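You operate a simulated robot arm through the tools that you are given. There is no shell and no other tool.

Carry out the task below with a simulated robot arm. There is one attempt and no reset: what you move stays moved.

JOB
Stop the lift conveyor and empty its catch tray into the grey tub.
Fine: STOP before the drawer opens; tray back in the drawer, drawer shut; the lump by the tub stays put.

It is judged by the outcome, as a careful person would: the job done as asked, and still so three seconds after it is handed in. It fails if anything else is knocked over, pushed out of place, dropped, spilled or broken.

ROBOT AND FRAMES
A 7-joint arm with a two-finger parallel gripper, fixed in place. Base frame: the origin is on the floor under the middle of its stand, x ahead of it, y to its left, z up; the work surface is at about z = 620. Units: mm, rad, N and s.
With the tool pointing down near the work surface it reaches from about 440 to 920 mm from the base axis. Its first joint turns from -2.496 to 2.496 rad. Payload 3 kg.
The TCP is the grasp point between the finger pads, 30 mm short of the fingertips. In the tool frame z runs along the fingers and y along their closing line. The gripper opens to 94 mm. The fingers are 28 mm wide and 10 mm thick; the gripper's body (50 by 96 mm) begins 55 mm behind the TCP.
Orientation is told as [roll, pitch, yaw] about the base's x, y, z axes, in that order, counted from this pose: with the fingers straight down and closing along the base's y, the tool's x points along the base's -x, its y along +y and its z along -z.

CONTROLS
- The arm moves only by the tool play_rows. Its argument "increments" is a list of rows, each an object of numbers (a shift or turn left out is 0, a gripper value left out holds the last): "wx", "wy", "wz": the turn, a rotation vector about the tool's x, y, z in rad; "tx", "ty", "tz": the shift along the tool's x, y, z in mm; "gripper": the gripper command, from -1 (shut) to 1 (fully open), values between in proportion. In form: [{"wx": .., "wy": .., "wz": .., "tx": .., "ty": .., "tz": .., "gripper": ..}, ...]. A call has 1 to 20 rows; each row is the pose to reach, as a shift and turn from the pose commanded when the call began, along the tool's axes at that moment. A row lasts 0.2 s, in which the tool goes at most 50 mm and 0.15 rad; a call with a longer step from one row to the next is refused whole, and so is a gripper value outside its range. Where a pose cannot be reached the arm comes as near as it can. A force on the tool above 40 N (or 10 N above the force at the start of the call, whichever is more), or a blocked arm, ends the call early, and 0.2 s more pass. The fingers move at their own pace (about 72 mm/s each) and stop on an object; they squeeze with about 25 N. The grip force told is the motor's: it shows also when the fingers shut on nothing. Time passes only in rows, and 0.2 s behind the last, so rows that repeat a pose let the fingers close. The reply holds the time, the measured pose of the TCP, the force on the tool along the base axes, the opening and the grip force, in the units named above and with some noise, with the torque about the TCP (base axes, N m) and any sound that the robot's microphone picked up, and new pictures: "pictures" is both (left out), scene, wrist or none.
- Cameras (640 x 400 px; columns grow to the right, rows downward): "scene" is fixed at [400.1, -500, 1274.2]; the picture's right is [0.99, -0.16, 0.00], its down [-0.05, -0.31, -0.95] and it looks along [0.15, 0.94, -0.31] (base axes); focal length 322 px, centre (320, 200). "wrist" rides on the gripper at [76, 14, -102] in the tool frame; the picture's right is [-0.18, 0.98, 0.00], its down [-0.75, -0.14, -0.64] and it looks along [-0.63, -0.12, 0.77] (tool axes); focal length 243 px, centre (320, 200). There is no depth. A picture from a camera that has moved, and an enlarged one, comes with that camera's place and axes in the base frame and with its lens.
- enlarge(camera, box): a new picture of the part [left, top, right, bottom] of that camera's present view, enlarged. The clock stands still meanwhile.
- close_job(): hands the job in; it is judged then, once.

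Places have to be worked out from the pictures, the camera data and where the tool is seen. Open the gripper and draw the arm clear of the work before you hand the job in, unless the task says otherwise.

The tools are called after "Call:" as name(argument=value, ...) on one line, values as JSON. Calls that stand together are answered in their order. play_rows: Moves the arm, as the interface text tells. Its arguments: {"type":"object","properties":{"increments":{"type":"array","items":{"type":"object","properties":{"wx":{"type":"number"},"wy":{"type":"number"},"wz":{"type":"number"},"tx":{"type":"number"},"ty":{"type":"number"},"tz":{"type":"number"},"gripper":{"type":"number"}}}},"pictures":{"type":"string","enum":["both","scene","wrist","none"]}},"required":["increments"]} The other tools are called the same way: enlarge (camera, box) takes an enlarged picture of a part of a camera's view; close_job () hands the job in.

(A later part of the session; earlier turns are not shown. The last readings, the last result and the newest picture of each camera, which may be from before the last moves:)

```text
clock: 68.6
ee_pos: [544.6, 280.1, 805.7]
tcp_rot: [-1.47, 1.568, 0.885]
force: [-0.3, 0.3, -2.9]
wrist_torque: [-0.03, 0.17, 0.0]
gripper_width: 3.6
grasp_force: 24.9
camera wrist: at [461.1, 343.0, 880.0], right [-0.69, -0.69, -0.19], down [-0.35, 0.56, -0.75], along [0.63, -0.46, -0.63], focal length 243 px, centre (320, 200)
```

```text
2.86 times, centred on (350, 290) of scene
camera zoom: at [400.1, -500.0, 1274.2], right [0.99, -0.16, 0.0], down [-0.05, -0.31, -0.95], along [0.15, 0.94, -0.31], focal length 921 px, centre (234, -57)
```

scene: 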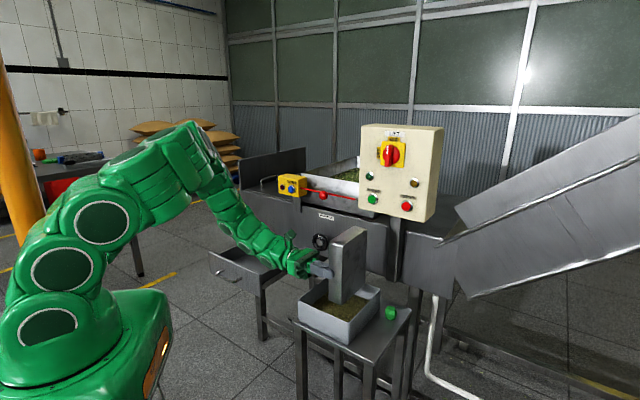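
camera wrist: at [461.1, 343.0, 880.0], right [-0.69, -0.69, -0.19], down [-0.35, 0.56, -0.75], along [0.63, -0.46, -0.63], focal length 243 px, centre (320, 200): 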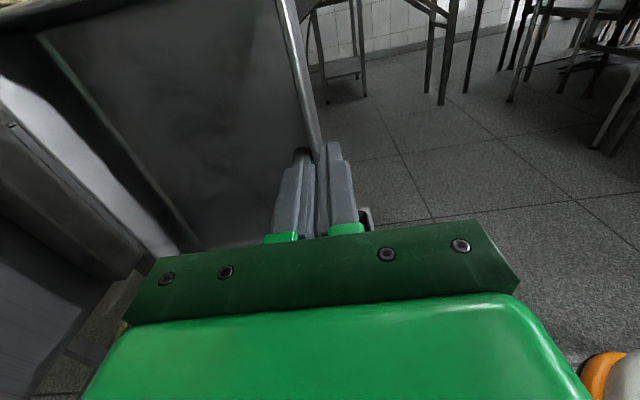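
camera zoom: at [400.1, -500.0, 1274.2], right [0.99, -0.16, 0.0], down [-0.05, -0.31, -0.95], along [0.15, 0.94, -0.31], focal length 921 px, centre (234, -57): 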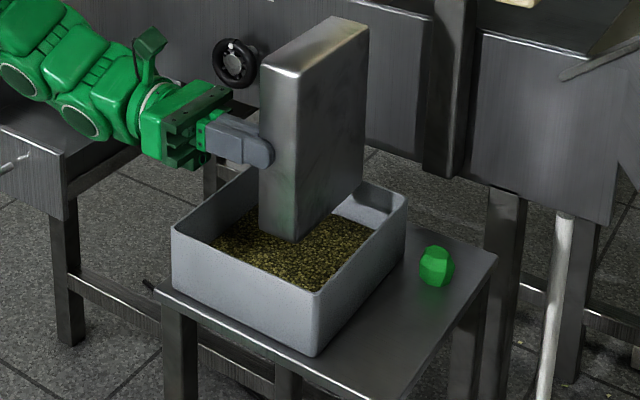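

The contents are now in the tub. I check inside the tray for anything left before rolling back.

Call:
enlarge(camera="wrist", box=[0, 0, 340, 260])

Call:
enlarge(camera="scene", box=[310, 260, 420, 340])

```text
1.54 times, centred on (170, 130) of wrist
camera zoom: at [461.1, 343.0, 880.0], right [-0.69, -0.69, -0.19], down [-0.35, 0.56, -0.75], along [0.63, -0.46, -0.63], focal length 373 px, centre (551, 308)
```

zoom: 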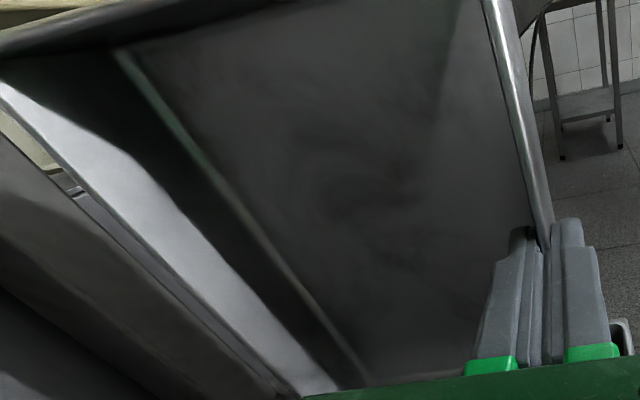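

```text
5.00 times, centred on (365, 300) of scene
camera zoom: at [400.1, -500.0, 1274.2], right [0.99, -0.16, 0.0], down [-0.05, -0.31, -0.95], along [0.15, 0.94, -0.31], focal length 1612 px, centre (95, -300)
```

zoom: 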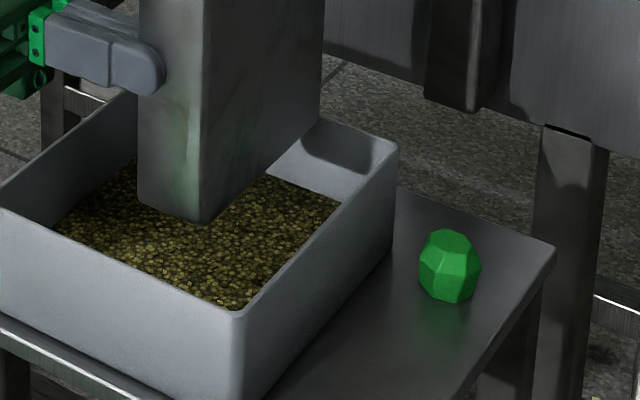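

The tray floor looks bare. I roll a bit further (about 115°) and hold to shed any last bits, then roll back level while rising 25 mm.

Call:
play_rows(increments=[{"wy": 0.11}, {"wy": 0.22}, {"wy": 0.33}, {"wy": 0.43}, {"wy": 0.43}, {"wy": 0.43}, {"wy": 0.3}, {"wy": 0.16}, {"wy": 0.02}, {"wy": -0.12}, {"wy": -0.26, "tx": 3}, {"wy": -0.4, "tx": 6}, {"wy": -0.54, "tx": 9}, {"wy": -0.68, "tx": 12}, {"wy": -0.82, "tx": 15}, {"wy": -0.96, "tx": 18}, {"wy": -1.1, "tx": 20}, {"wy": -1.24, "tx": 22}, {"wy": -1.38, "tx": 24}, {"wy": -1.5, "tx": 25}], pictures="both")

Call:
enlarge(camera="scene", box=[280, 220, 420, 360])

```text
clock: 72.8
ee_pos: [544.9, 279.9, 830.6]
tcp_rot: [-0.002, 0.069, 2.357]
force: [-0.3, 0.5, -1.8]
wrist_torque: [-0.11, 0.12, 0.01]
gripper_width: 3.6
grasp_force: 24.8
camera wrist: at [582.2, 221.2, 936.1], right [-0.82, -0.57, -0.01], down [-0.46, 0.66, 0.59], along [-0.32, 0.49, -0.81], focal length 243 px, centre (320, 200)
```

scene: 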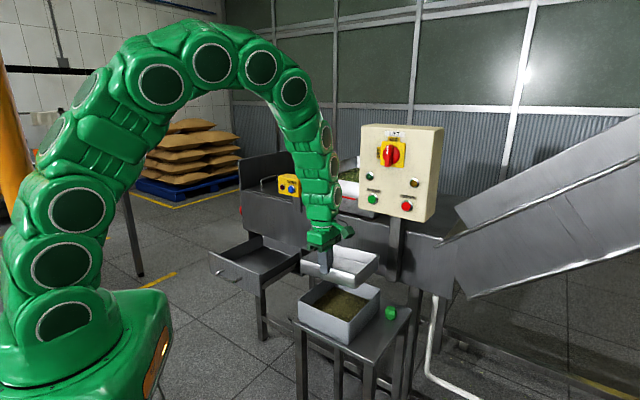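
wrist: 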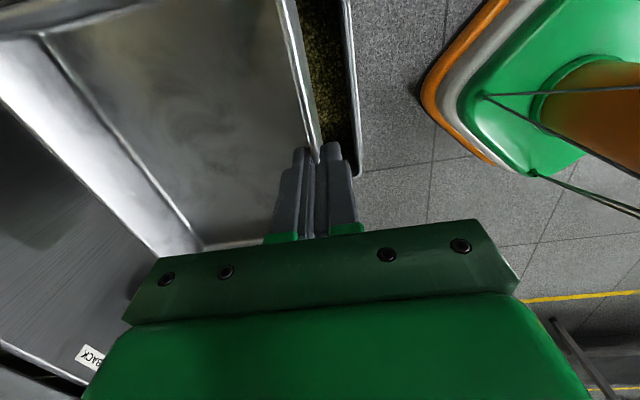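

```text
2.86 times, centred on (350, 290) of scene
camera zoom: at [400.1, -500.0, 1274.2], right [0.99, -0.16, 0.0], down [-0.05, -0.31, -0.95], along [0.15, 0.94, -0.31], focal length 921 px, centre (234, -57)
```

zoom: 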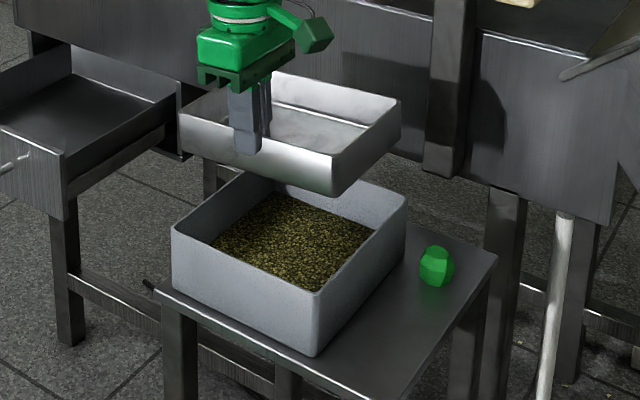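

The tray is empty and all the material is in the tub, with the lump untouched. I level the tool fully and carry the tray back above the drawer, reversing the outbound path.

Call:
play_rows(increments=[{"wy": -0.02, "tx": -12, "ty": 0, "tz": -0.8}, {"wy": -0.04, "tx": -32, "ty": -1, "tz": -2.2}, {"wy": -0.06, "tx": -60, "ty": -2, "tz": -4.2}, {"wy": -0.07, "tx": -92, "ty": -3, "tz": -6.4}, {"wy": -0.07, "tx": -126, "ty": -4, "tz": -8.8}, {"wy": -0.07, "tx": -160, "ty": -5.5, "tz": -11.2}, {"wy": -0.07, "tx": -194, "ty": -7, "tz": -13.6}, {"wy": -0.07, "tx": -228, "ty": -8, "tz": -16}, {"wy": -0.07, "tx": -262, "ty": -9, "tz": -18.3}, {"wy": -0.07, "tx": -296, "ty": -10.5, "tz": -20.7}, {"wy": -0.07, "tx": -330, "ty": -12, "tz": -23.1}, {"wy": -0.07, "tx": -364, "ty": -13, "tz": -25.5}, {"wy": -0.07, "tx": -398, "ty": -14, "tz": -27.9}, {"wy": -0.07, "tx": -432, "ty": -15.5, "tz": -30.2}, {"wy": -0.07, "tx": -463, "ty": -17, "tz": -32.4}, {"wy": -0.07, "tx": -488, "ty": -18, "tz": -34.2}, {"wy": -0.07, "tx": -505, "ty": -19, "tz": -35.4}, {"wy": -0.07, "tx": -514.5, "ty": -19, "tz": -36}, {"wy": -0.07, "tx": -514.5, "ty": -19, "tz": -36}], pictures="both")

Call:
enlarge(camera="scene", box=[190, 190, 310, 290])

```text
clock: 76.8
ee_pos: [193.1, 661.2, 829.5]
tcp_rot: [-0.003, 0.001, 2.357]
force: [-0.2, -0.5, -2.4]
wrist_torque: [-0.11, 0.15, 0.0]
gripper_width: 3.6
grasp_force: 24.7
camera wrist: at [235.8, 596.3, 931.1], right [-0.82, -0.57, 0.0], down [-0.43, 0.63, 0.64], along [-0.36, 0.53, -0.77], focal length 243 px, centre (320, 200)
```

scene: 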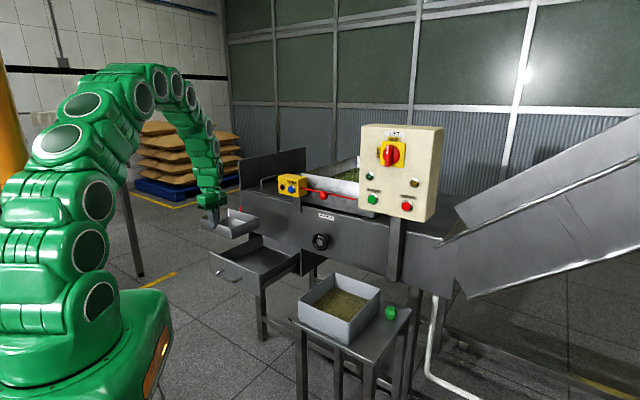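
wrist: 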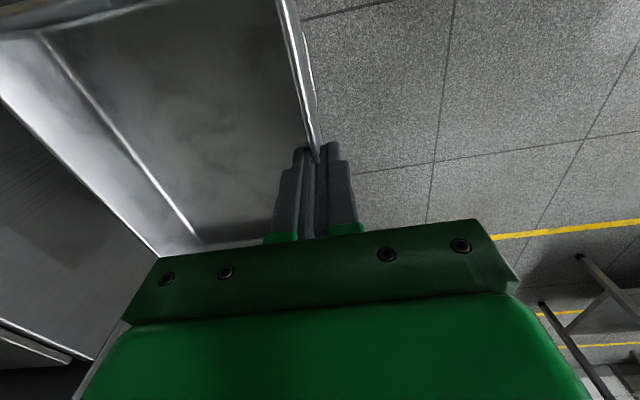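

```text
4.00 times, centred on (250, 240) of scene
camera zoom: at [400.1, -500.0, 1274.2], right [0.99, -0.16, 0.0], down [-0.05, -0.31, -0.95], along [0.15, 0.94, -0.31], focal length 1290 px, centre (600, 40)
```

zoom: 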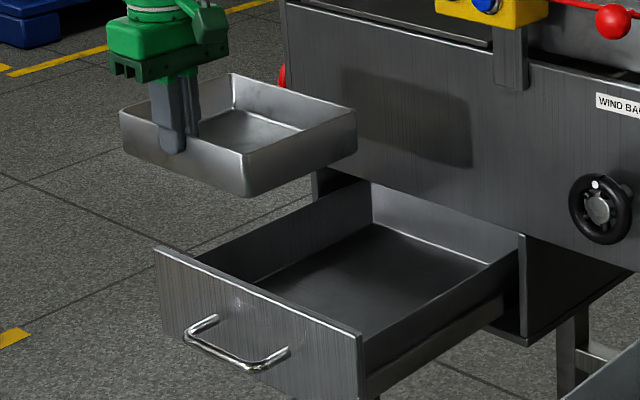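

The drawer is still open and the tray is level. I lower it back by reversing the lift path: in over the drawer, then straight down to just above its seat.

Call:
play_rows(increments=[{"tz": 0, "ty": -4}, {"tz": 3, "ty": -12}, {"tz": 10, "ty": -22}, {"tz": 20, "ty": -32}, {"tz": 32, "ty": -42}, {"tz": 46, "ty": -52}, {"tz": 60, "ty": -62}, {"tz": 74, "ty": -72}, {"tz": 88, "ty": -81}, {"tz": 102, "ty": -90}, {"tz": 116, "ty": -98}, {"tz": 130, "ty": -103}, {"tz": 143, "ty": -104}, {"tz": 155, "ty": -104}, {"tz": 164, "ty": -104}, {"tz": 170, "ty": -104}, {"tz": 170, "ty": -104}], pictures="both")

Call:
enlarge(camera="scene", box=[210, 205, 310, 285])

```text
clock: 80.4
ee_pos: [268.3, 733.5, 661.1]
tcp_rot: [-0.004, 0.0, 2.357]
force: [-0.6, -0.5, -2.8]
wrist_torque: [-0.09, 0.14, 0.02]
gripper_width: 3.6
grasp_force: 25.1
camera wrist: at [310.3, 668.5, 762.0], right [-0.82, -0.57, 0.0], down [-0.43, 0.63, 0.64], along [-0.36, 0.53, -0.77], focal length 243 px, centre (320, 200)
```

scene: 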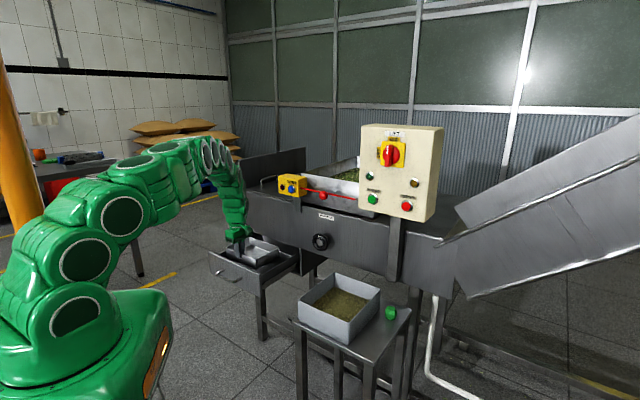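
wrist: 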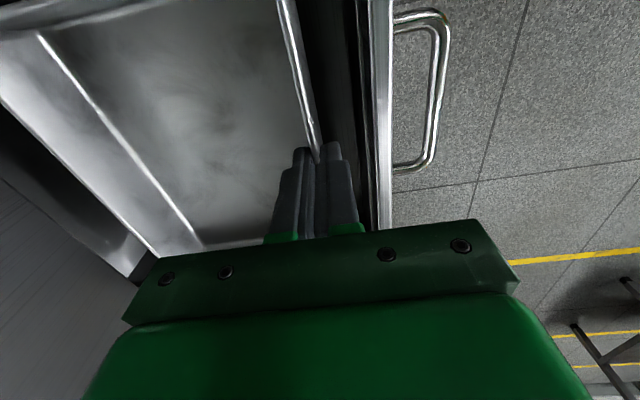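

```text
5.00 times, centred on (260, 245) of scene
camera zoom: at [400.1, -500.0, 1274.2], right [0.99, -0.16, 0.0], down [-0.05, -0.31, -0.95], along [0.15, 0.94, -0.31], focal length 1612 px, centre (620, -25)
```

zoom: 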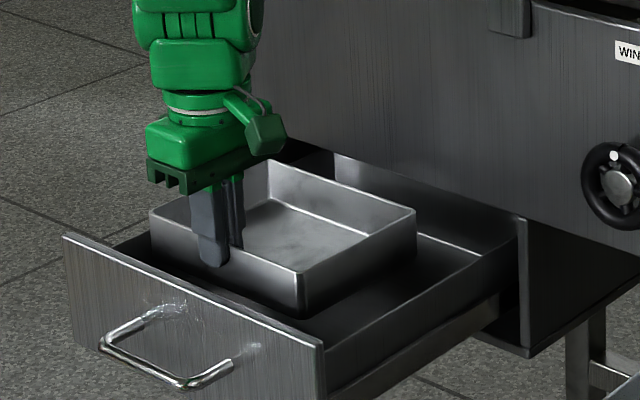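

The tray is correctly aligned in the drawer. I lower it, slide it back to its original spot, and stop just above the floor.

Call:
play_rows(increments=[{"tz": 8}, {"tz": 17}, {"tz": 27}, {"tz": 37}, {"tz": 45}, {"tz": 51}, {"tz": 54, "ty": -4}, {"tz": 55, "ty": -10}, {"tz": 56, "ty": -17}, {"tz": 57.5, "ty": -23}, {"tz": 59, "ty": -27}, {"tz": 60, "ty": -28}, {"tz": 60, "ty": -28}], pictures="both")

Call:
enlarge(camera="scene", box=[210, 215, 310, 295])

```text
clock: 83.2
ee_pos: [287.1, 753.3, 600.3]
tcp_rot: [-0.004, -0.001, 2.356]
force: [0.7, 0.5, -2.2]
wrist_torque: [-0.15, 0.15, -0.01]
gripper_width: 3.2
grasp_force: 25.0
camera wrist: at [330.0, 688.7, 701.1], right [-0.83, -0.56, 0.0], down [-0.43, 0.63, 0.64], along [-0.36, 0.53, -0.77], focal length 243 px, centre (320, 200)
```

scene: 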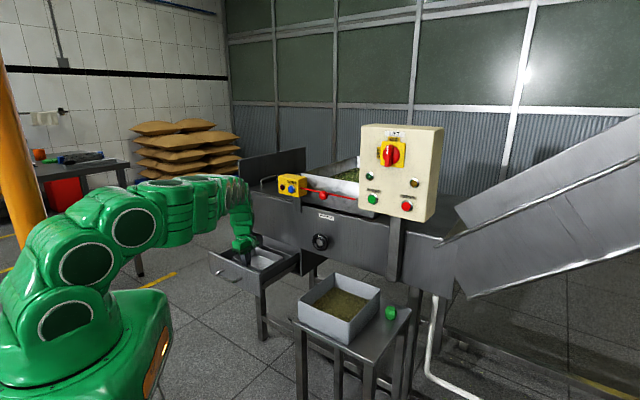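
wrist: 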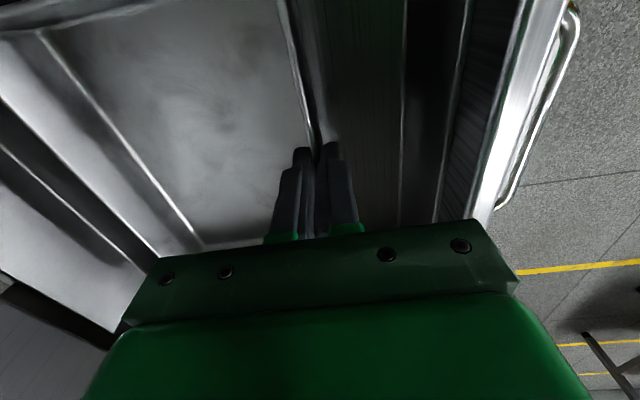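

```text
5.00 times, centred on (260, 255) of scene
camera zoom: at [400.1, -500.0, 1274.2], right [0.99, -0.16, 0.0], down [-0.05, -0.31, -0.95], along [0.15, 0.94, -0.31], focal length 1612 px, centre (620, -75)
```

zoom: 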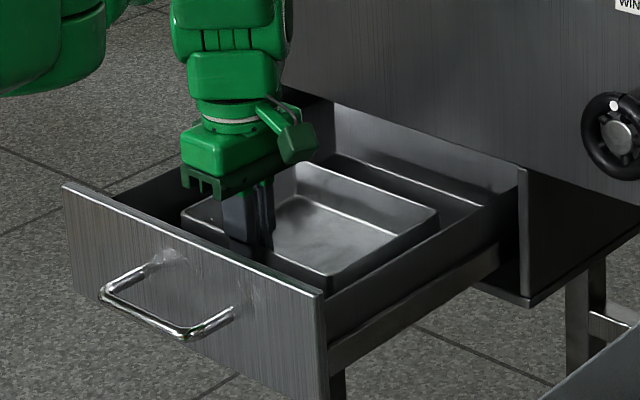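

The tray is back over its original spot, a few mm off the floor. I lower the last 6 mm slowly and feel for the seat.

Call:
play_rows(increments=[{"tz": 1.5}, {"tz": 3}, {"tz": 4.5}, {"tz": 5.5}, {"tz": 6}, {"tz": 6}], pictures="none")

```text
clock: 84.6
ee_pos: [287.0, 753.4, 594.2]
tcp_rot: [-0.003, 0.001, 2.357]
force: [-0.2, 1.7, 17.0]
wrist_torque: [-0.04, 0.08, 0.04]
gripper_width: 3.9
grasp_force: 25.2
```

It is seated (17 N upward reaction). I relax the pressure, open the fingers off the wall, and lift straight out.

Call:
play_rows(increments=[{"tz": -0.5}, {"tz": -0.5, "gripper": -0.6}, {"tz": -0.5, "gripper": -0.36}, {"tz": -0.5, "gripper": -0.36}, {"tz": -10}, {"tz": -25}, {"tz": -45}, {"tz": -70}, {"tz": -100}, {"tz": -130}], pictures="both")

Call:
enlarge(camera="scene", box=[210, 215, 310, 295])

```text
clock: 86.8
ee_pos: [287.4, 753.2, 725.1]
tcp_rot: [-0.005, 0.001, 2.357]
force: [0.7, 0.0, -0.6]
wrist_torque: [0.0, -0.02, 0.03]
gripper_width: 30.1
grasp_force: 0.1
camera wrist: at [330.2, 687.3, 827.4], right [-0.82, -0.57, 0.0], down [-0.44, 0.63, 0.64], along [-0.36, 0.53, -0.77], focal length 243 px, centre (320, 200)
```

scene: 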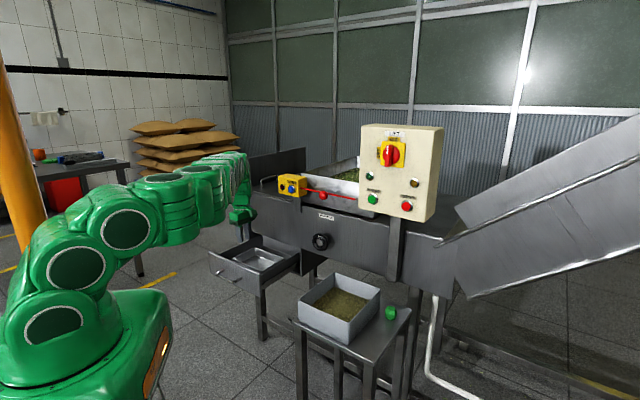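
wrist: 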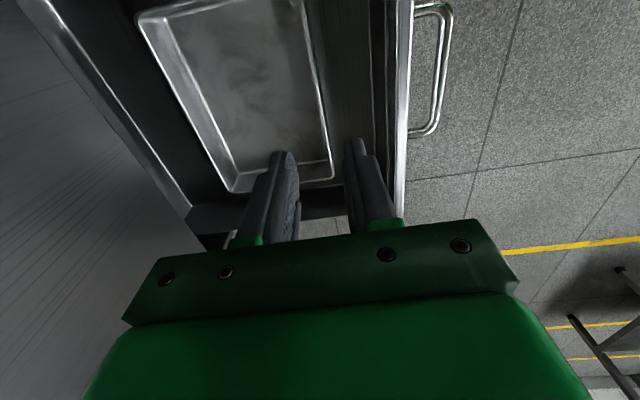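

```text
5.00 times, centred on (260, 255) of scene
camera zoom: at [400.1, -500.0, 1274.2], right [0.99, -0.16, 0.0], down [-0.05, -0.31, -0.95], along [0.15, 0.94, -0.31], focal length 1612 px, centre (620, -75)
```

zoom: 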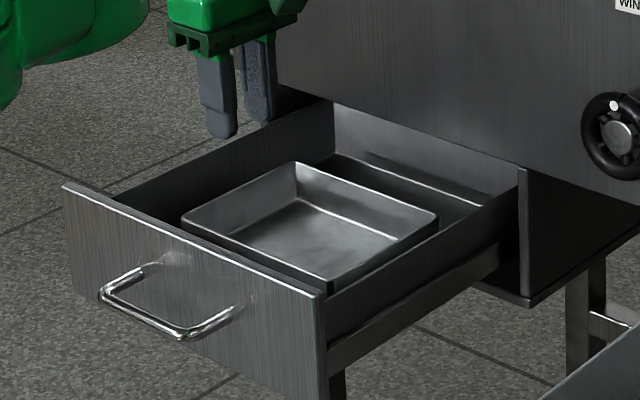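

The tray sits back in its original place, empty. Now I shut the gripper and back the arm out, up and toward the robot, to get in front of the drawer for pushing it closed.

Call:
play_rows(increments=[{"tx": 3, "ty": 12, "tz": -20, "gripper": -1}, {"tx": 8, "ty": 35, "tz": -45}, {"tx": 14, "ty": 62, "tz": -70}, {"tx": 20, "ty": 92, "tz": -92}, {"tx": 26, "ty": 118, "tz": -108}, {"tx": 30, "ty": 136, "tz": -115}, {"tx": 30, "ty": 136, "tz": -115}], pictures="wrist")

Call:
enlarge(camera="wrist", box=[80, 0, 340, 240])

```text
clock: 88.4
ee_pos: [212.1, 636.3, 837.8]
tcp_rot: [-0.004, 0.0, 2.356]
force: [-0.3, 0.3, 0.2]
wrist_torque: [-0.01, 0.01, 0.02]
gripper_width: 0.0
grasp_force: 25.7
camera wrist: at [255.3, 571.4, 939.5], right [-0.82, -0.57, 0.0], down [-0.43, 0.63, 0.64], along [-0.36, 0.53, -0.77], focal length 243 px, centre (320, 200)
```

wrist: 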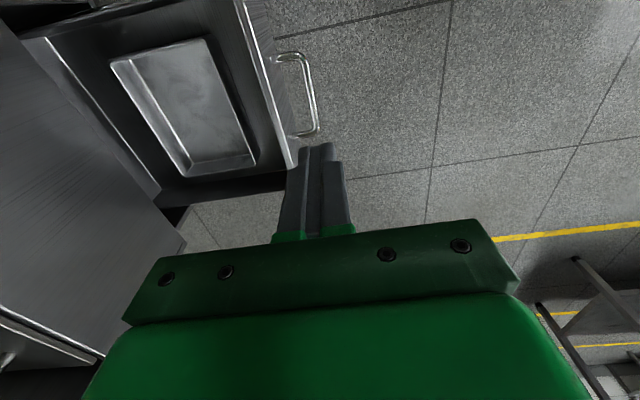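

```text
1.67 times, centred on (210, 120) of wrist
camera zoom: at [255.3, 571.4, 939.5], right [-0.82, -0.57, 0.0], down [-0.43, 0.63, 0.64], along [-0.36, 0.53, -0.77], focal length 404 px, centre (503, 333)
```

zoom: 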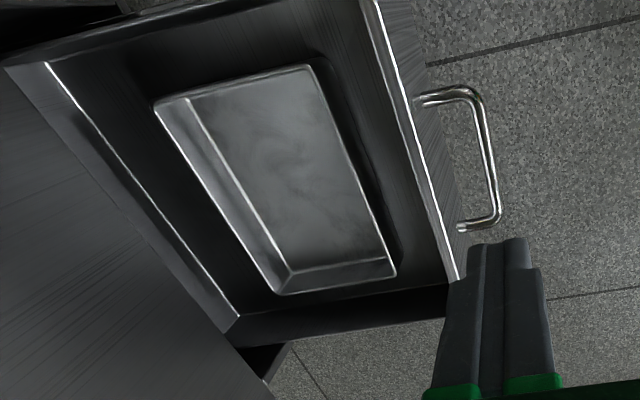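

The tray is nicely seated. I rotate the tool to horizontal and descend in front of the drawer, aiming just above the handle (z ≈ 605) with the tips about 70 mm short of the drawer front.

Call:
play_rows(increments=[{"wx": 0.131, "tx": -2.5, "ty": 8, "tz": 19}, {"wx": 0.262, "tx": -5, "ty": 15, "tz": 38}, {"wx": 0.393, "tx": -7.5, "ty": 22, "tz": 58}, {"wx": 0.524, "tx": -10, "ty": 28, "tz": 78}, {"wx": 0.654, "tx": -12.5, "ty": 33, "tz": 98}, {"wx": 0.785, "tx": -15, "ty": 37, "tz": 118}, {"wx": 0.916, "tx": -17.5, "ty": 40, "tz": 138}, {"wx": 1.047, "tx": -20, "ty": 42, "tz": 158}, {"wx": 1.178, "tx": -22.5, "ty": 44, "tz": 178}, {"wx": 1.309, "tx": -25, "ty": 45, "tz": 197}, {"wx": 1.44, "tx": -27.5, "ty": 45, "tz": 216}, {"wx": 1.5708, "tx": -30, "ty": 45, "tz": 234}, {"wx": 1.5708, "tx": -30, "ty": 45, "tz": 234}], pictures="both")

Call:
enlarge(camera="scene", box=[160, 225, 300, 315])

Call:
enlarge(camera="wrist", box=[160, 0, 460, 240])

```text
clock: 90.5
ee_pos: [327.5, 524.1, 767.9]
tcp_rot: [-0.817, 0.099, 1.922]
force: [0.0, 0.2, 0.5]
wrist_torque: [-0.01, 0.01, 0.0]
gripper_width: 0.0
grasp_force: 24.9
out of reach, approached as far as the arm can: row 5, 6, 7, 8, 9, 10
stopped in row 10: the arm was blocked; the commanded pose is now the measured one
camera wrist: at [271.3, 429.5, 833.6], right [-0.67, -0.13, -0.73], down [-0.62, 0.63, 0.47], along [0.4, 0.77, -0.5], focal length 243 px, centre (320, 200)
```

scene: 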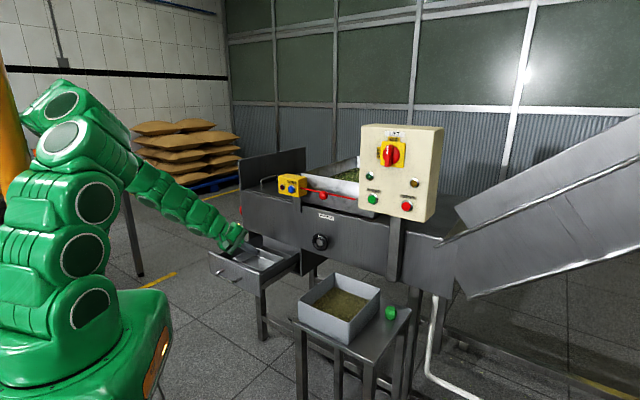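
wrist: 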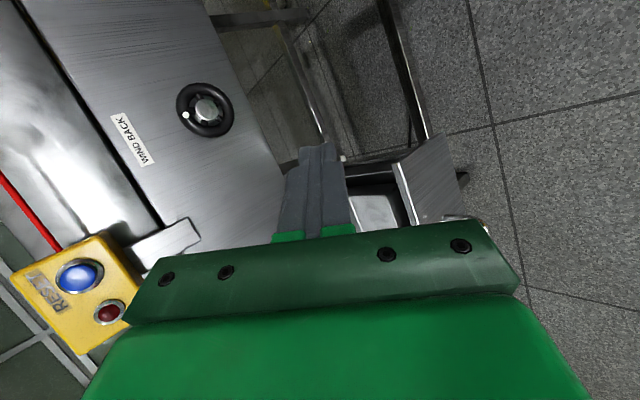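

```text
4.44 times, centred on (230, 270) of scene
camera zoom: at [400.1, -500.0, 1274.2], right [0.99, -0.16, 0.0], down [-0.05, -0.31, -0.95], along [0.15, 0.94, -0.31], focal length 1433 px, centre (720, -111)
```

zoom: 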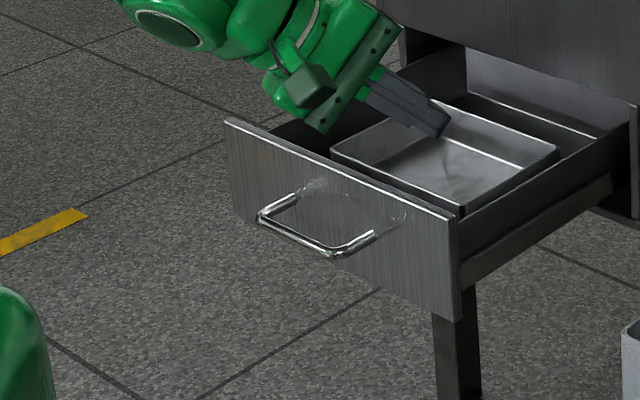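

```text
1.67 times, centred on (310, 120) of wrist
camera zoom: at [271.3, 429.5, 833.6], right [-0.67, -0.13, -0.73], down [-0.62, 0.63, 0.47], along [0.4, 0.77, -0.5], focal length 404 px, centre (337, 333)
```

zoom: 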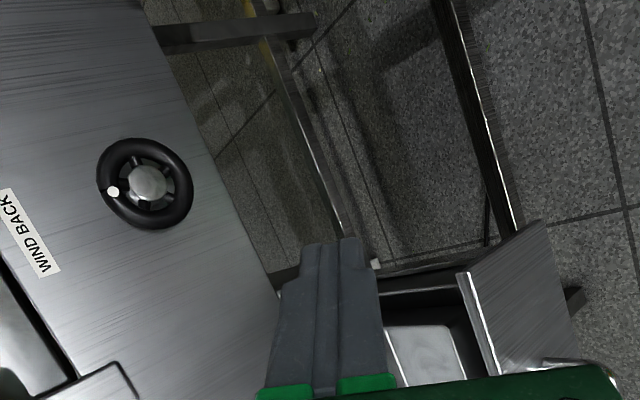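

The close-in pose was out of reach and the arm stopped at about (p -139, q 602, z 768), touching nothing (zero force). I'll push with a 45° pitched tool instead, staying a bit further out. First I re-orient and move to p ≈ -330, q ≈ 640, z ≈ 710, above the drawer front's height.

Call:
play_rows(increments=[{"tx": -21.9, "ty": 2.1, "tz": 2.8, "wx": -0.001, "wy": -0.038, "wz": -0.0234}, {"tx": -43.8, "ty": 4.2, "tz": 5.6, "wx": -0.002, "wy": -0.076, "wz": -0.0468}, {"tx": -65.7, "ty": 6.3, "tz": 8.3, "wx": -0.003, "wy": -0.114, "wz": -0.0702}, {"tx": -87.6, "ty": 8.4, "tz": 11.1, "wx": -0.004, "wy": -0.152, "wz": -0.0936}, {"tx": -109.5, "ty": 10.5, "tz": 13.9, "wx": -0.005, "wy": -0.19, "wz": -0.117}, {"tx": -126.4, "ty": 20.4, "tz": 9.7, "wx": -0.006, "wy": -0.228, "wz": -0.14}, {"tx": -143.3, "ty": 30.3, "tz": 5.5, "wx": -0.007, "wy": -0.266, "wz": -0.164}, {"tx": -160.2, "ty": 40.2, "tz": 1.4, "wx": -0.008, "wy": -0.304, "wz": -0.187}, {"tx": -177.1, "ty": 50.1, "tz": -2.8, "wx": -0.009, "wy": -0.342, "wz": -0.21}, {"tx": -194, "ty": 59.9, "tz": -7, "wx": -0.0093, "wy": -0.38, "wz": -0.234}, {"tx": -194, "ty": 59.9, "tz": -7, "wx": -0.0093, "wy": -0.38, "wz": -0.234}], pictures="both")

Call:
enlarge(camera="scene", box=[160, 205, 310, 305])

```text
clock: 92.9
ee_pos: [216.1, 688.8, 712.9]
tcp_rot: [-0.788, -0.002, 2.367]
force: [-0.1, 0.0, -0.1]
wrist_torque: [0.01, -0.01, 0.0]
gripper_width: 0.0
grasp_force: 24.8
camera wrist: at [211.7, 576.2, 775.0], right [-0.62, -0.36, -0.7], down [-0.79, 0.27, 0.55], along [-0.01, 0.89, -0.46], focal length 243 px, centre (320, 200)
```

scene: 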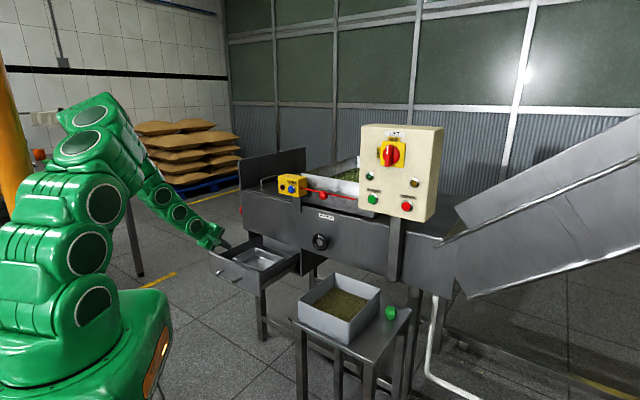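
wrist: 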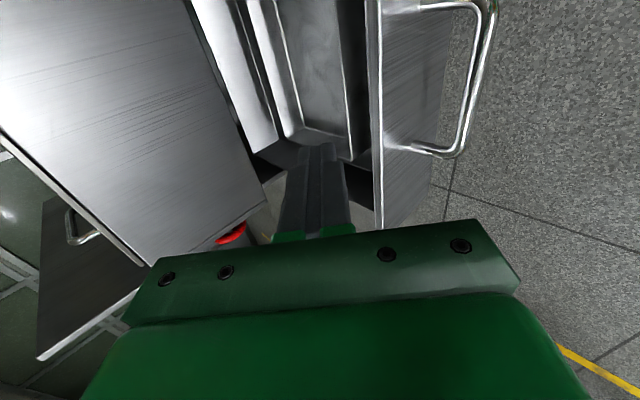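

```text
4.00 times, centred on (235, 255) of scene
camera zoom: at [400.1, -500.0, 1274.2], right [0.99, -0.16, 0.0], down [-0.05, -0.31, -0.95], along [0.15, 0.94, -0.31], focal length 1290 px, centre (660, -20)
```

zoom: 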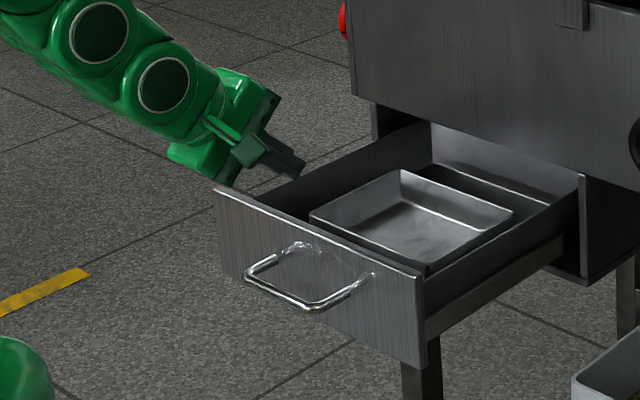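

The tool is now at 45° pitch just in front of and above the drawer front. I drop a little, ease back, and descend so the tips are in front of the drawer face above the handle.

Call:
play_rows(increments=[{"ty": 11.6, "tz": 11.6}, {"ty": 23.3, "tz": 23.3}, {"ty": 33.2, "tz": 13.4}, {"ty": 43.1, "tz": 3.5}, {"ty": 57, "tz": 17.5}, {"ty": 71.4, "tz": 31.8}, {"ty": 71.4, "tz": 31.8}], pictures="both")

Call:
enlarge(camera="scene", box=[180, 225, 290, 300])

Call:
enlarge(camera="wrist", box=[220, 20, 520, 240])

```text
clock: 94.5
ee_pos: [197.4, 669.3, 640.0]
tcp_rot: [-0.79, 0.002, 2.367]
force: [-0.6, 0.0, -0.4]
wrist_torque: [0.03, 0.0, 0.0]
gripper_width: 0.0
grasp_force: 24.9
camera wrist: at [192.5, 556.9, 700.8], right [-0.62, -0.37, -0.7], down [-0.79, 0.27, 0.55], along [-0.01, 0.89, -0.46], focal length 243 px, centre (320, 200)
```

scene: 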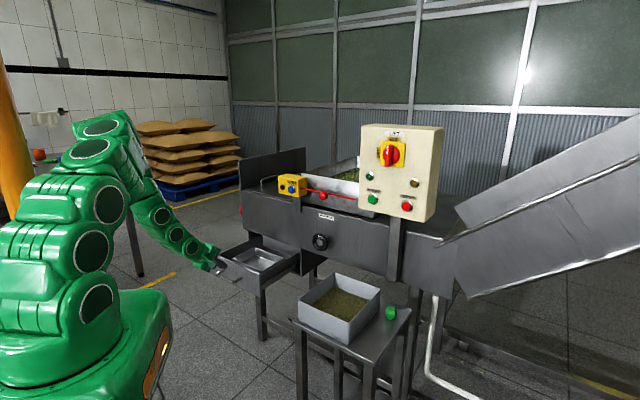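
wrist: 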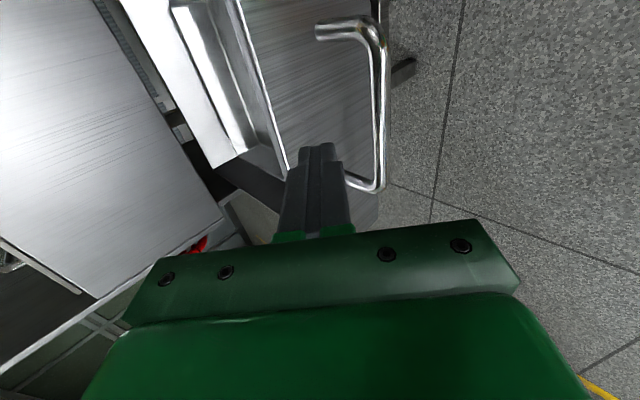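

```text
5.33 times, centred on (235, 262) of scene
camera zoom: at [400.1, -500.0, 1274.2], right [0.99, -0.16, 0.0], down [-0.05, -0.31, -0.95], along [0.15, 0.94, -0.31], focal length 1720 px, centre (773, -133)
```

zoom: 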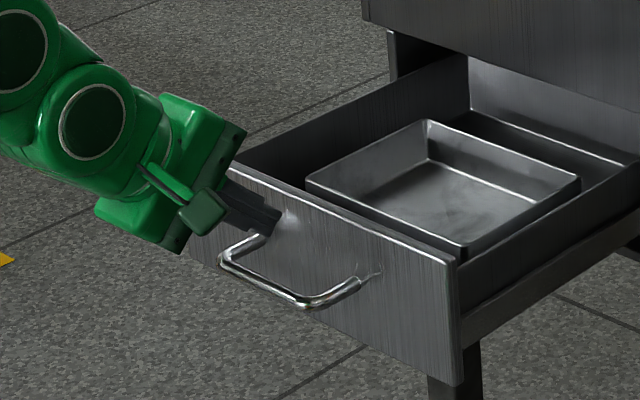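

```text
1.82 times, centred on (370, 130) of wrist
camera zoom: at [192.5, 556.9, 700.8], right [-0.62, -0.37, -0.7], down [-0.79, 0.27, 0.55], along [-0.01, 0.89, -0.46], focal length 441 px, centre (229, 327)
```

zoom: 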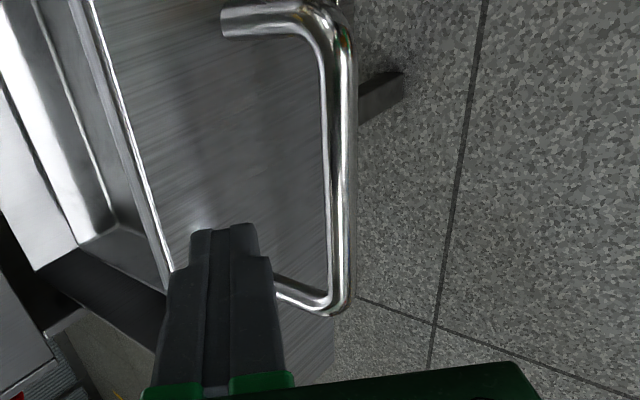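

The tips are just in front of the drawer face, above the handle. I lower another 15 mm and start a slow push along +e2 to make contact.

Call:
play_rows(increments=[{"ty": 5.3, "tz": 5.3}, {"ty": 10.6, "tz": 10.6}, {"ty": 7.1, "tz": 14.1}, {"ty": 3.5, "tz": 17.7}, {"ty": 0, "tz": 21.2}, {"ty": -3.5, "tz": 24.7}, {"ty": -7.1, "tz": 28.3}, {"ty": -10.6, "tz": 31.8}], pictures="both")

Call:
enlarge(camera="scene", box=[180, 225, 290, 300])

```text
clock: 96.3
ee_pos: [217.1, 689.3, 625.5]
tcp_rot: [-0.79, -0.001, 2.364]
force: [0.3, -1.8, -0.2]
wrist_torque: [0.0, -0.01, -0.06]
gripper_width: 0.0
grasp_force: 25.3
camera wrist: at [212.7, 577.5, 685.8], right [-0.62, -0.37, -0.7], down [-0.79, 0.27, 0.55], along [-0.01, 0.89, -0.46], focal length 243 px, centre (320, 200)
```

scene: 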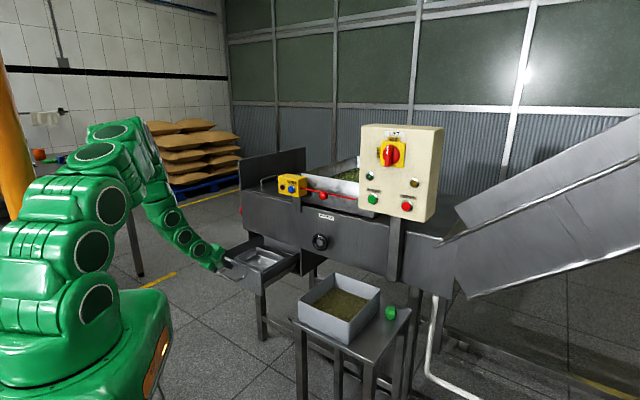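
wrist: 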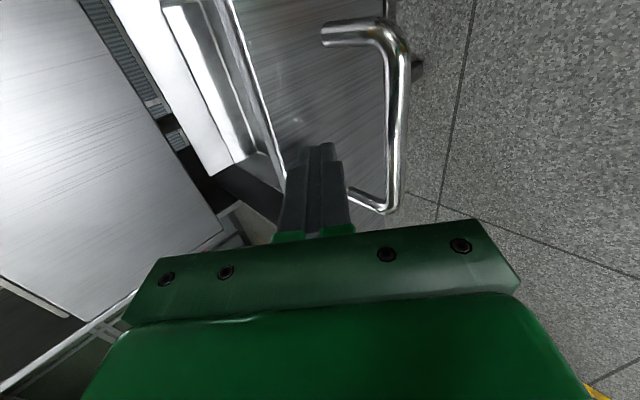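

```text
5.33 times, centred on (235, 262) of scene
camera zoom: at [400.1, -500.0, 1274.2], right [0.99, -0.16, 0.0], down [-0.05, -0.31, -0.95], along [0.15, 0.94, -0.31], focal length 1720 px, centre (773, -133)
```

zoom: 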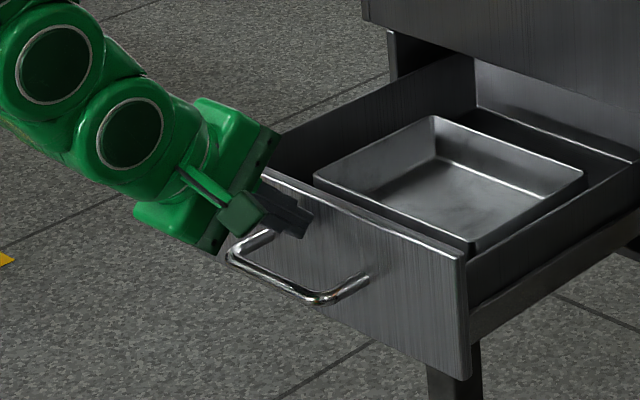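

Contact is made and the drawer has started sliding with about 2 N. I keep pushing it in smoothly.

Call:
play_rows(increments=[{"ty": -3.5, "tz": 3.5}, {"ty": -8.5, "tz": 8.5}, {"ty": -14.8, "tz": 14.8}, {"ty": -21.9, "tz": 21.9}, {"ty": -29, "tz": 29}, {"ty": -36.1, "tz": 36.1}, {"ty": -43.1, "tz": 43.1}, {"ty": -50.2, "tz": 50.2}, {"ty": -57.3, "tz": 57.3}, {"ty": -64.3, "tz": 64.3}, {"ty": -71.4, "tz": 71.4}, {"ty": -78.5, "tz": 78.5}, {"ty": -85.6, "tz": 85.6}, {"ty": -92.6, "tz": 92.6}, {"ty": -99.7, "tz": 99.7}, {"ty": -106.1, "tz": 106.1}, {"ty": -110.3, "tz": 110.3}, {"ty": -113.1, "tz": 113.1}], pictures="both")

Call:
enlarge(camera="scene", box=[200, 215, 310, 290])

```text
clock: 100.1
ee_pos: [329.1, 803.9, 623.7]
tcp_rot: [-0.789, -0.001, 2.365]
force: [-0.4, -1.5, -0.4]
wrist_torque: [-0.01, 0.0, -0.09]
gripper_width: 0.0
grasp_force: 25.4
camera wrist: at [325.5, 691.1, 685.2], right [-0.62, -0.37, -0.7], down [-0.79, 0.27, 0.55], along [-0.01, 0.89, -0.46], focal length 243 px, centre (320, 200)
```

scene: 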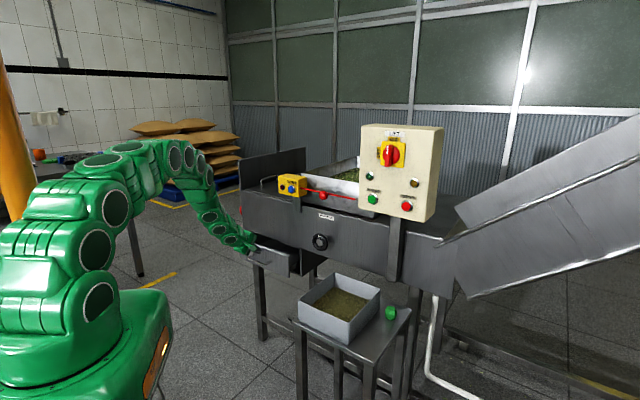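
wrist: 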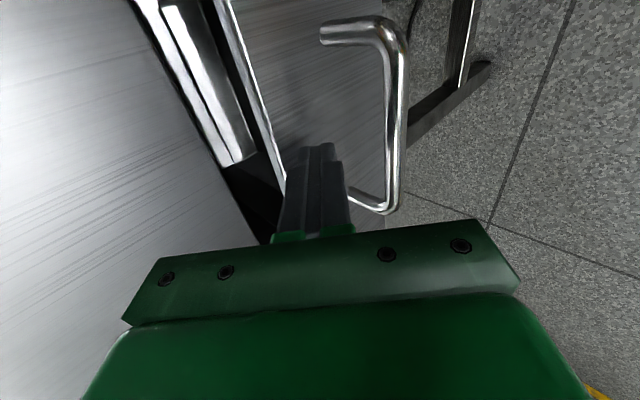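

```text
5.33 times, centred on (255, 252) of scene
camera zoom: at [400.1, -500.0, 1274.2], right [0.99, -0.16, 0.0], down [-0.05, -0.31, -0.95], along [0.15, 0.94, -0.31], focal length 1720 px, centre (667, -80)
```

zoom: 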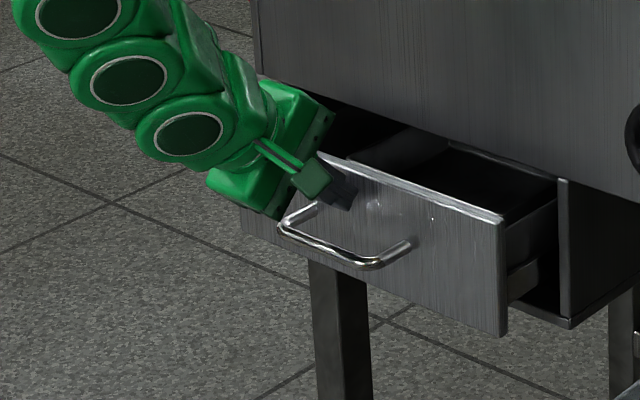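

About 60 mm remain. I continue more slowly, watching for the end stop and for clearance of the gripper body to the panel above.

Call:
play_rows(increments=[{"ty": -3.5, "tz": 3.5}, {"ty": -8.5, "tz": 8.5}, {"ty": -14.1, "tz": 14.1}, {"ty": -19.8, "tz": 19.8}, {"ty": -25.5, "tz": 25.5}, {"ty": -30.4, "tz": 30.4}, {"ty": -34, "tz": 34}], pictures="both")

Call:
enlarge(camera="scene", box=[200, 215, 310, 290])

Call:
enlarge(camera="wrist", box=[120, 0, 440, 240])

```text
clock: 101.7
ee_pos: [362.6, 838.7, 624.6]
tcp_rot: [-0.789, -0.001, 2.366]
force: [-0.2, 0.3, -0.9]
wrist_torque: [-0.01, 0.02, 0.03]
gripper_width: 0.0
grasp_force: 24.9
camera wrist: at [359.0, 726.3, 686.0], right [-0.62, -0.37, -0.7], down [-0.79, 0.27, 0.55], along [-0.01, 0.89, -0.46], focal length 243 px, centre (320, 200)
```

scene: 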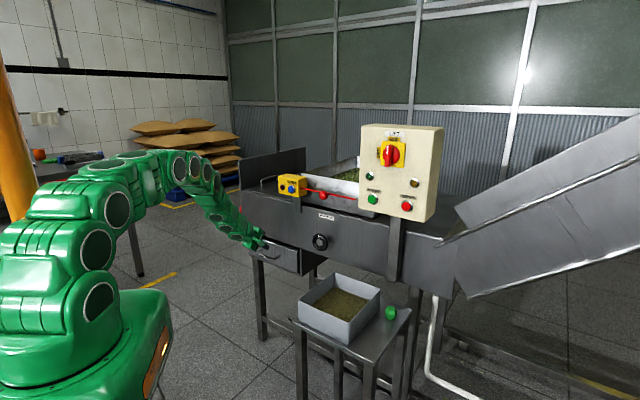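
wrist: 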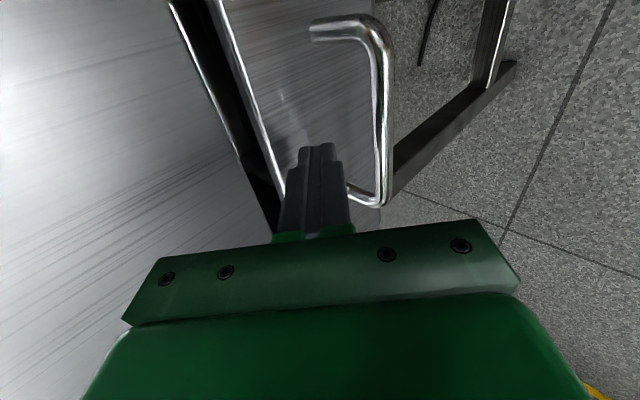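

```text
5.33 times, centred on (255, 252) of scene
camera zoom: at [400.1, -500.0, 1274.2], right [0.99, -0.16, 0.0], down [-0.05, -0.31, -0.95], along [0.15, 0.94, -0.31], focal length 1720 px, centre (667, -80)
```

zoom: 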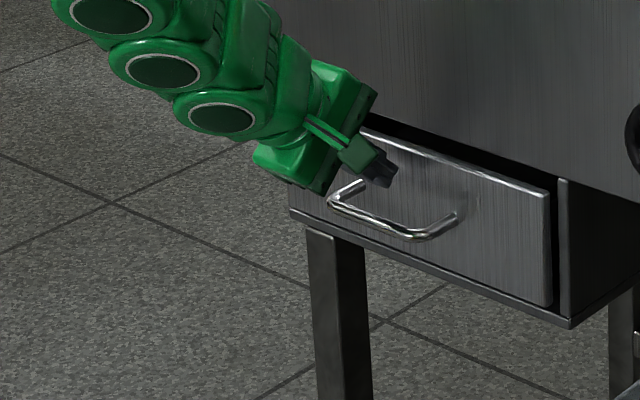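

```text
1.67 times, centred on (280, 120) of wrist
camera zoom: at [359.0, 726.3, 686.0], right [-0.62, -0.37, -0.7], down [-0.79, 0.27, 0.55], along [-0.01, 0.89, -0.46], focal length 404 px, centre (387, 333)
```

zoom: 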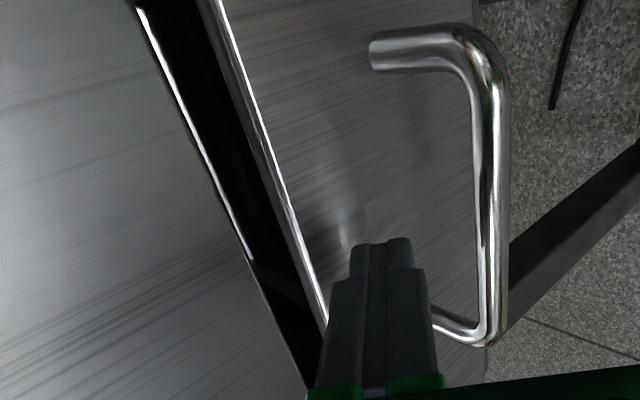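

The drawer looks nearly or fully home. I push on in tiny steps to feel for the end stop.

Call:
play_rows(increments=[{"ty": -1.8, "tz": 1.8}, {"ty": -3.5, "tz": 3.5}, {"ty": -5.3, "tz": 5.3}, {"ty": -7.1, "tz": 7.1}, {"ty": -8.5, "tz": 8.5}, {"ty": -9.9, "tz": 9.9}], pictures="both")

Call:
enlarge(camera="scene", box=[230, 210, 340, 290])

Call:
enlarge(camera="wrist", box=[120, 0, 440, 240])

```text
clock: 102.8
ee_pos: [369.6, 846.2, 626.2]
tcp_rot: [-0.79, 0.0, 2.365]
force: [-14.1, -26.1, 19.2]
wrist_torque: [-0.01, -0.26, -0.37]
gripper_width: 0.0
grasp_force: 25.1
stopped in row 5: the force on the tool passed its limit at 52 N (the readings are from after the stop); the commanded pose is now the measured one
camera wrist: at [364.4, 733.4, 686.8], right [-0.62, -0.36, -0.7], down [-0.79, 0.27, 0.55], along [-0.01, 0.89, -0.46], focal length 243 px, centre (320, 200)
```

scene: 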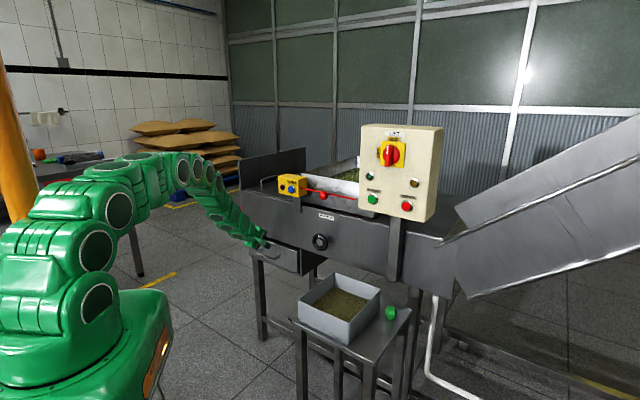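
wrist: 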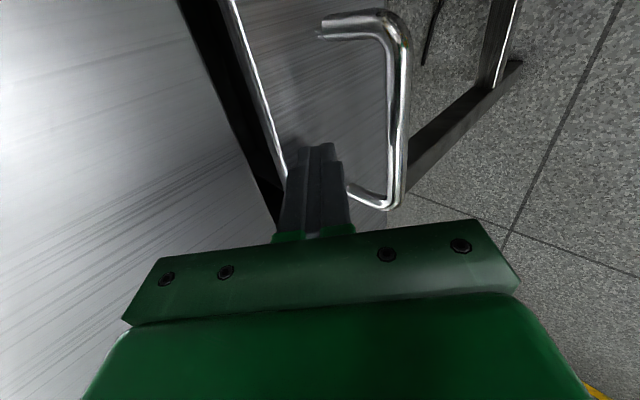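

```text
5.00 times, centred on (285, 250) of scene
camera zoom: at [400.1, -500.0, 1274.2], right [0.99, -0.16, 0.0], down [-0.05, -0.31, -0.95], along [0.15, 0.94, -0.31], focal length 1612 px, centre (495, -50)
```

zoom: 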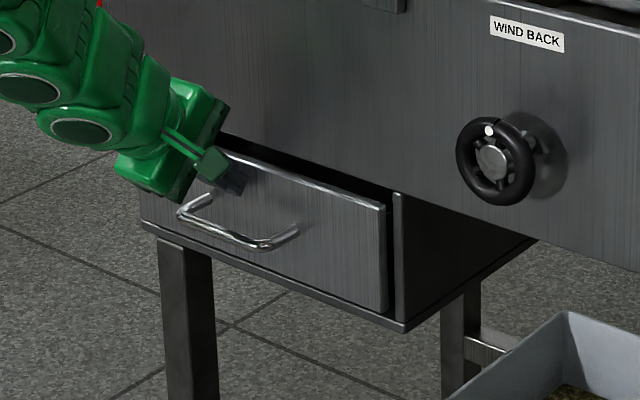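

```text
1.67 times, centred on (280, 120) of wrist
camera zoom: at [364.4, 733.4, 686.8], right [-0.62, -0.36, -0.7], down [-0.79, 0.27, 0.55], along [-0.01, 0.89, -0.46], focal length 404 px, centre (387, 333)
```

zoom: 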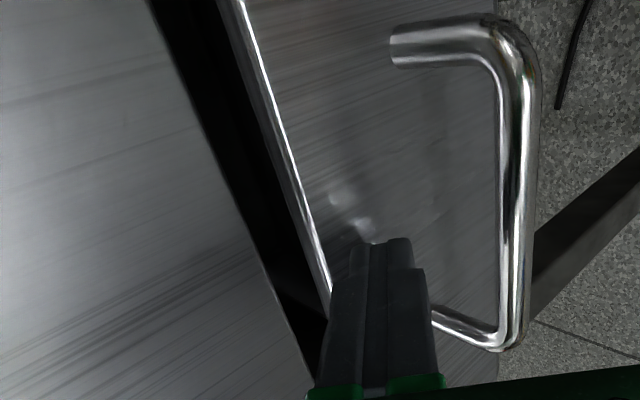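

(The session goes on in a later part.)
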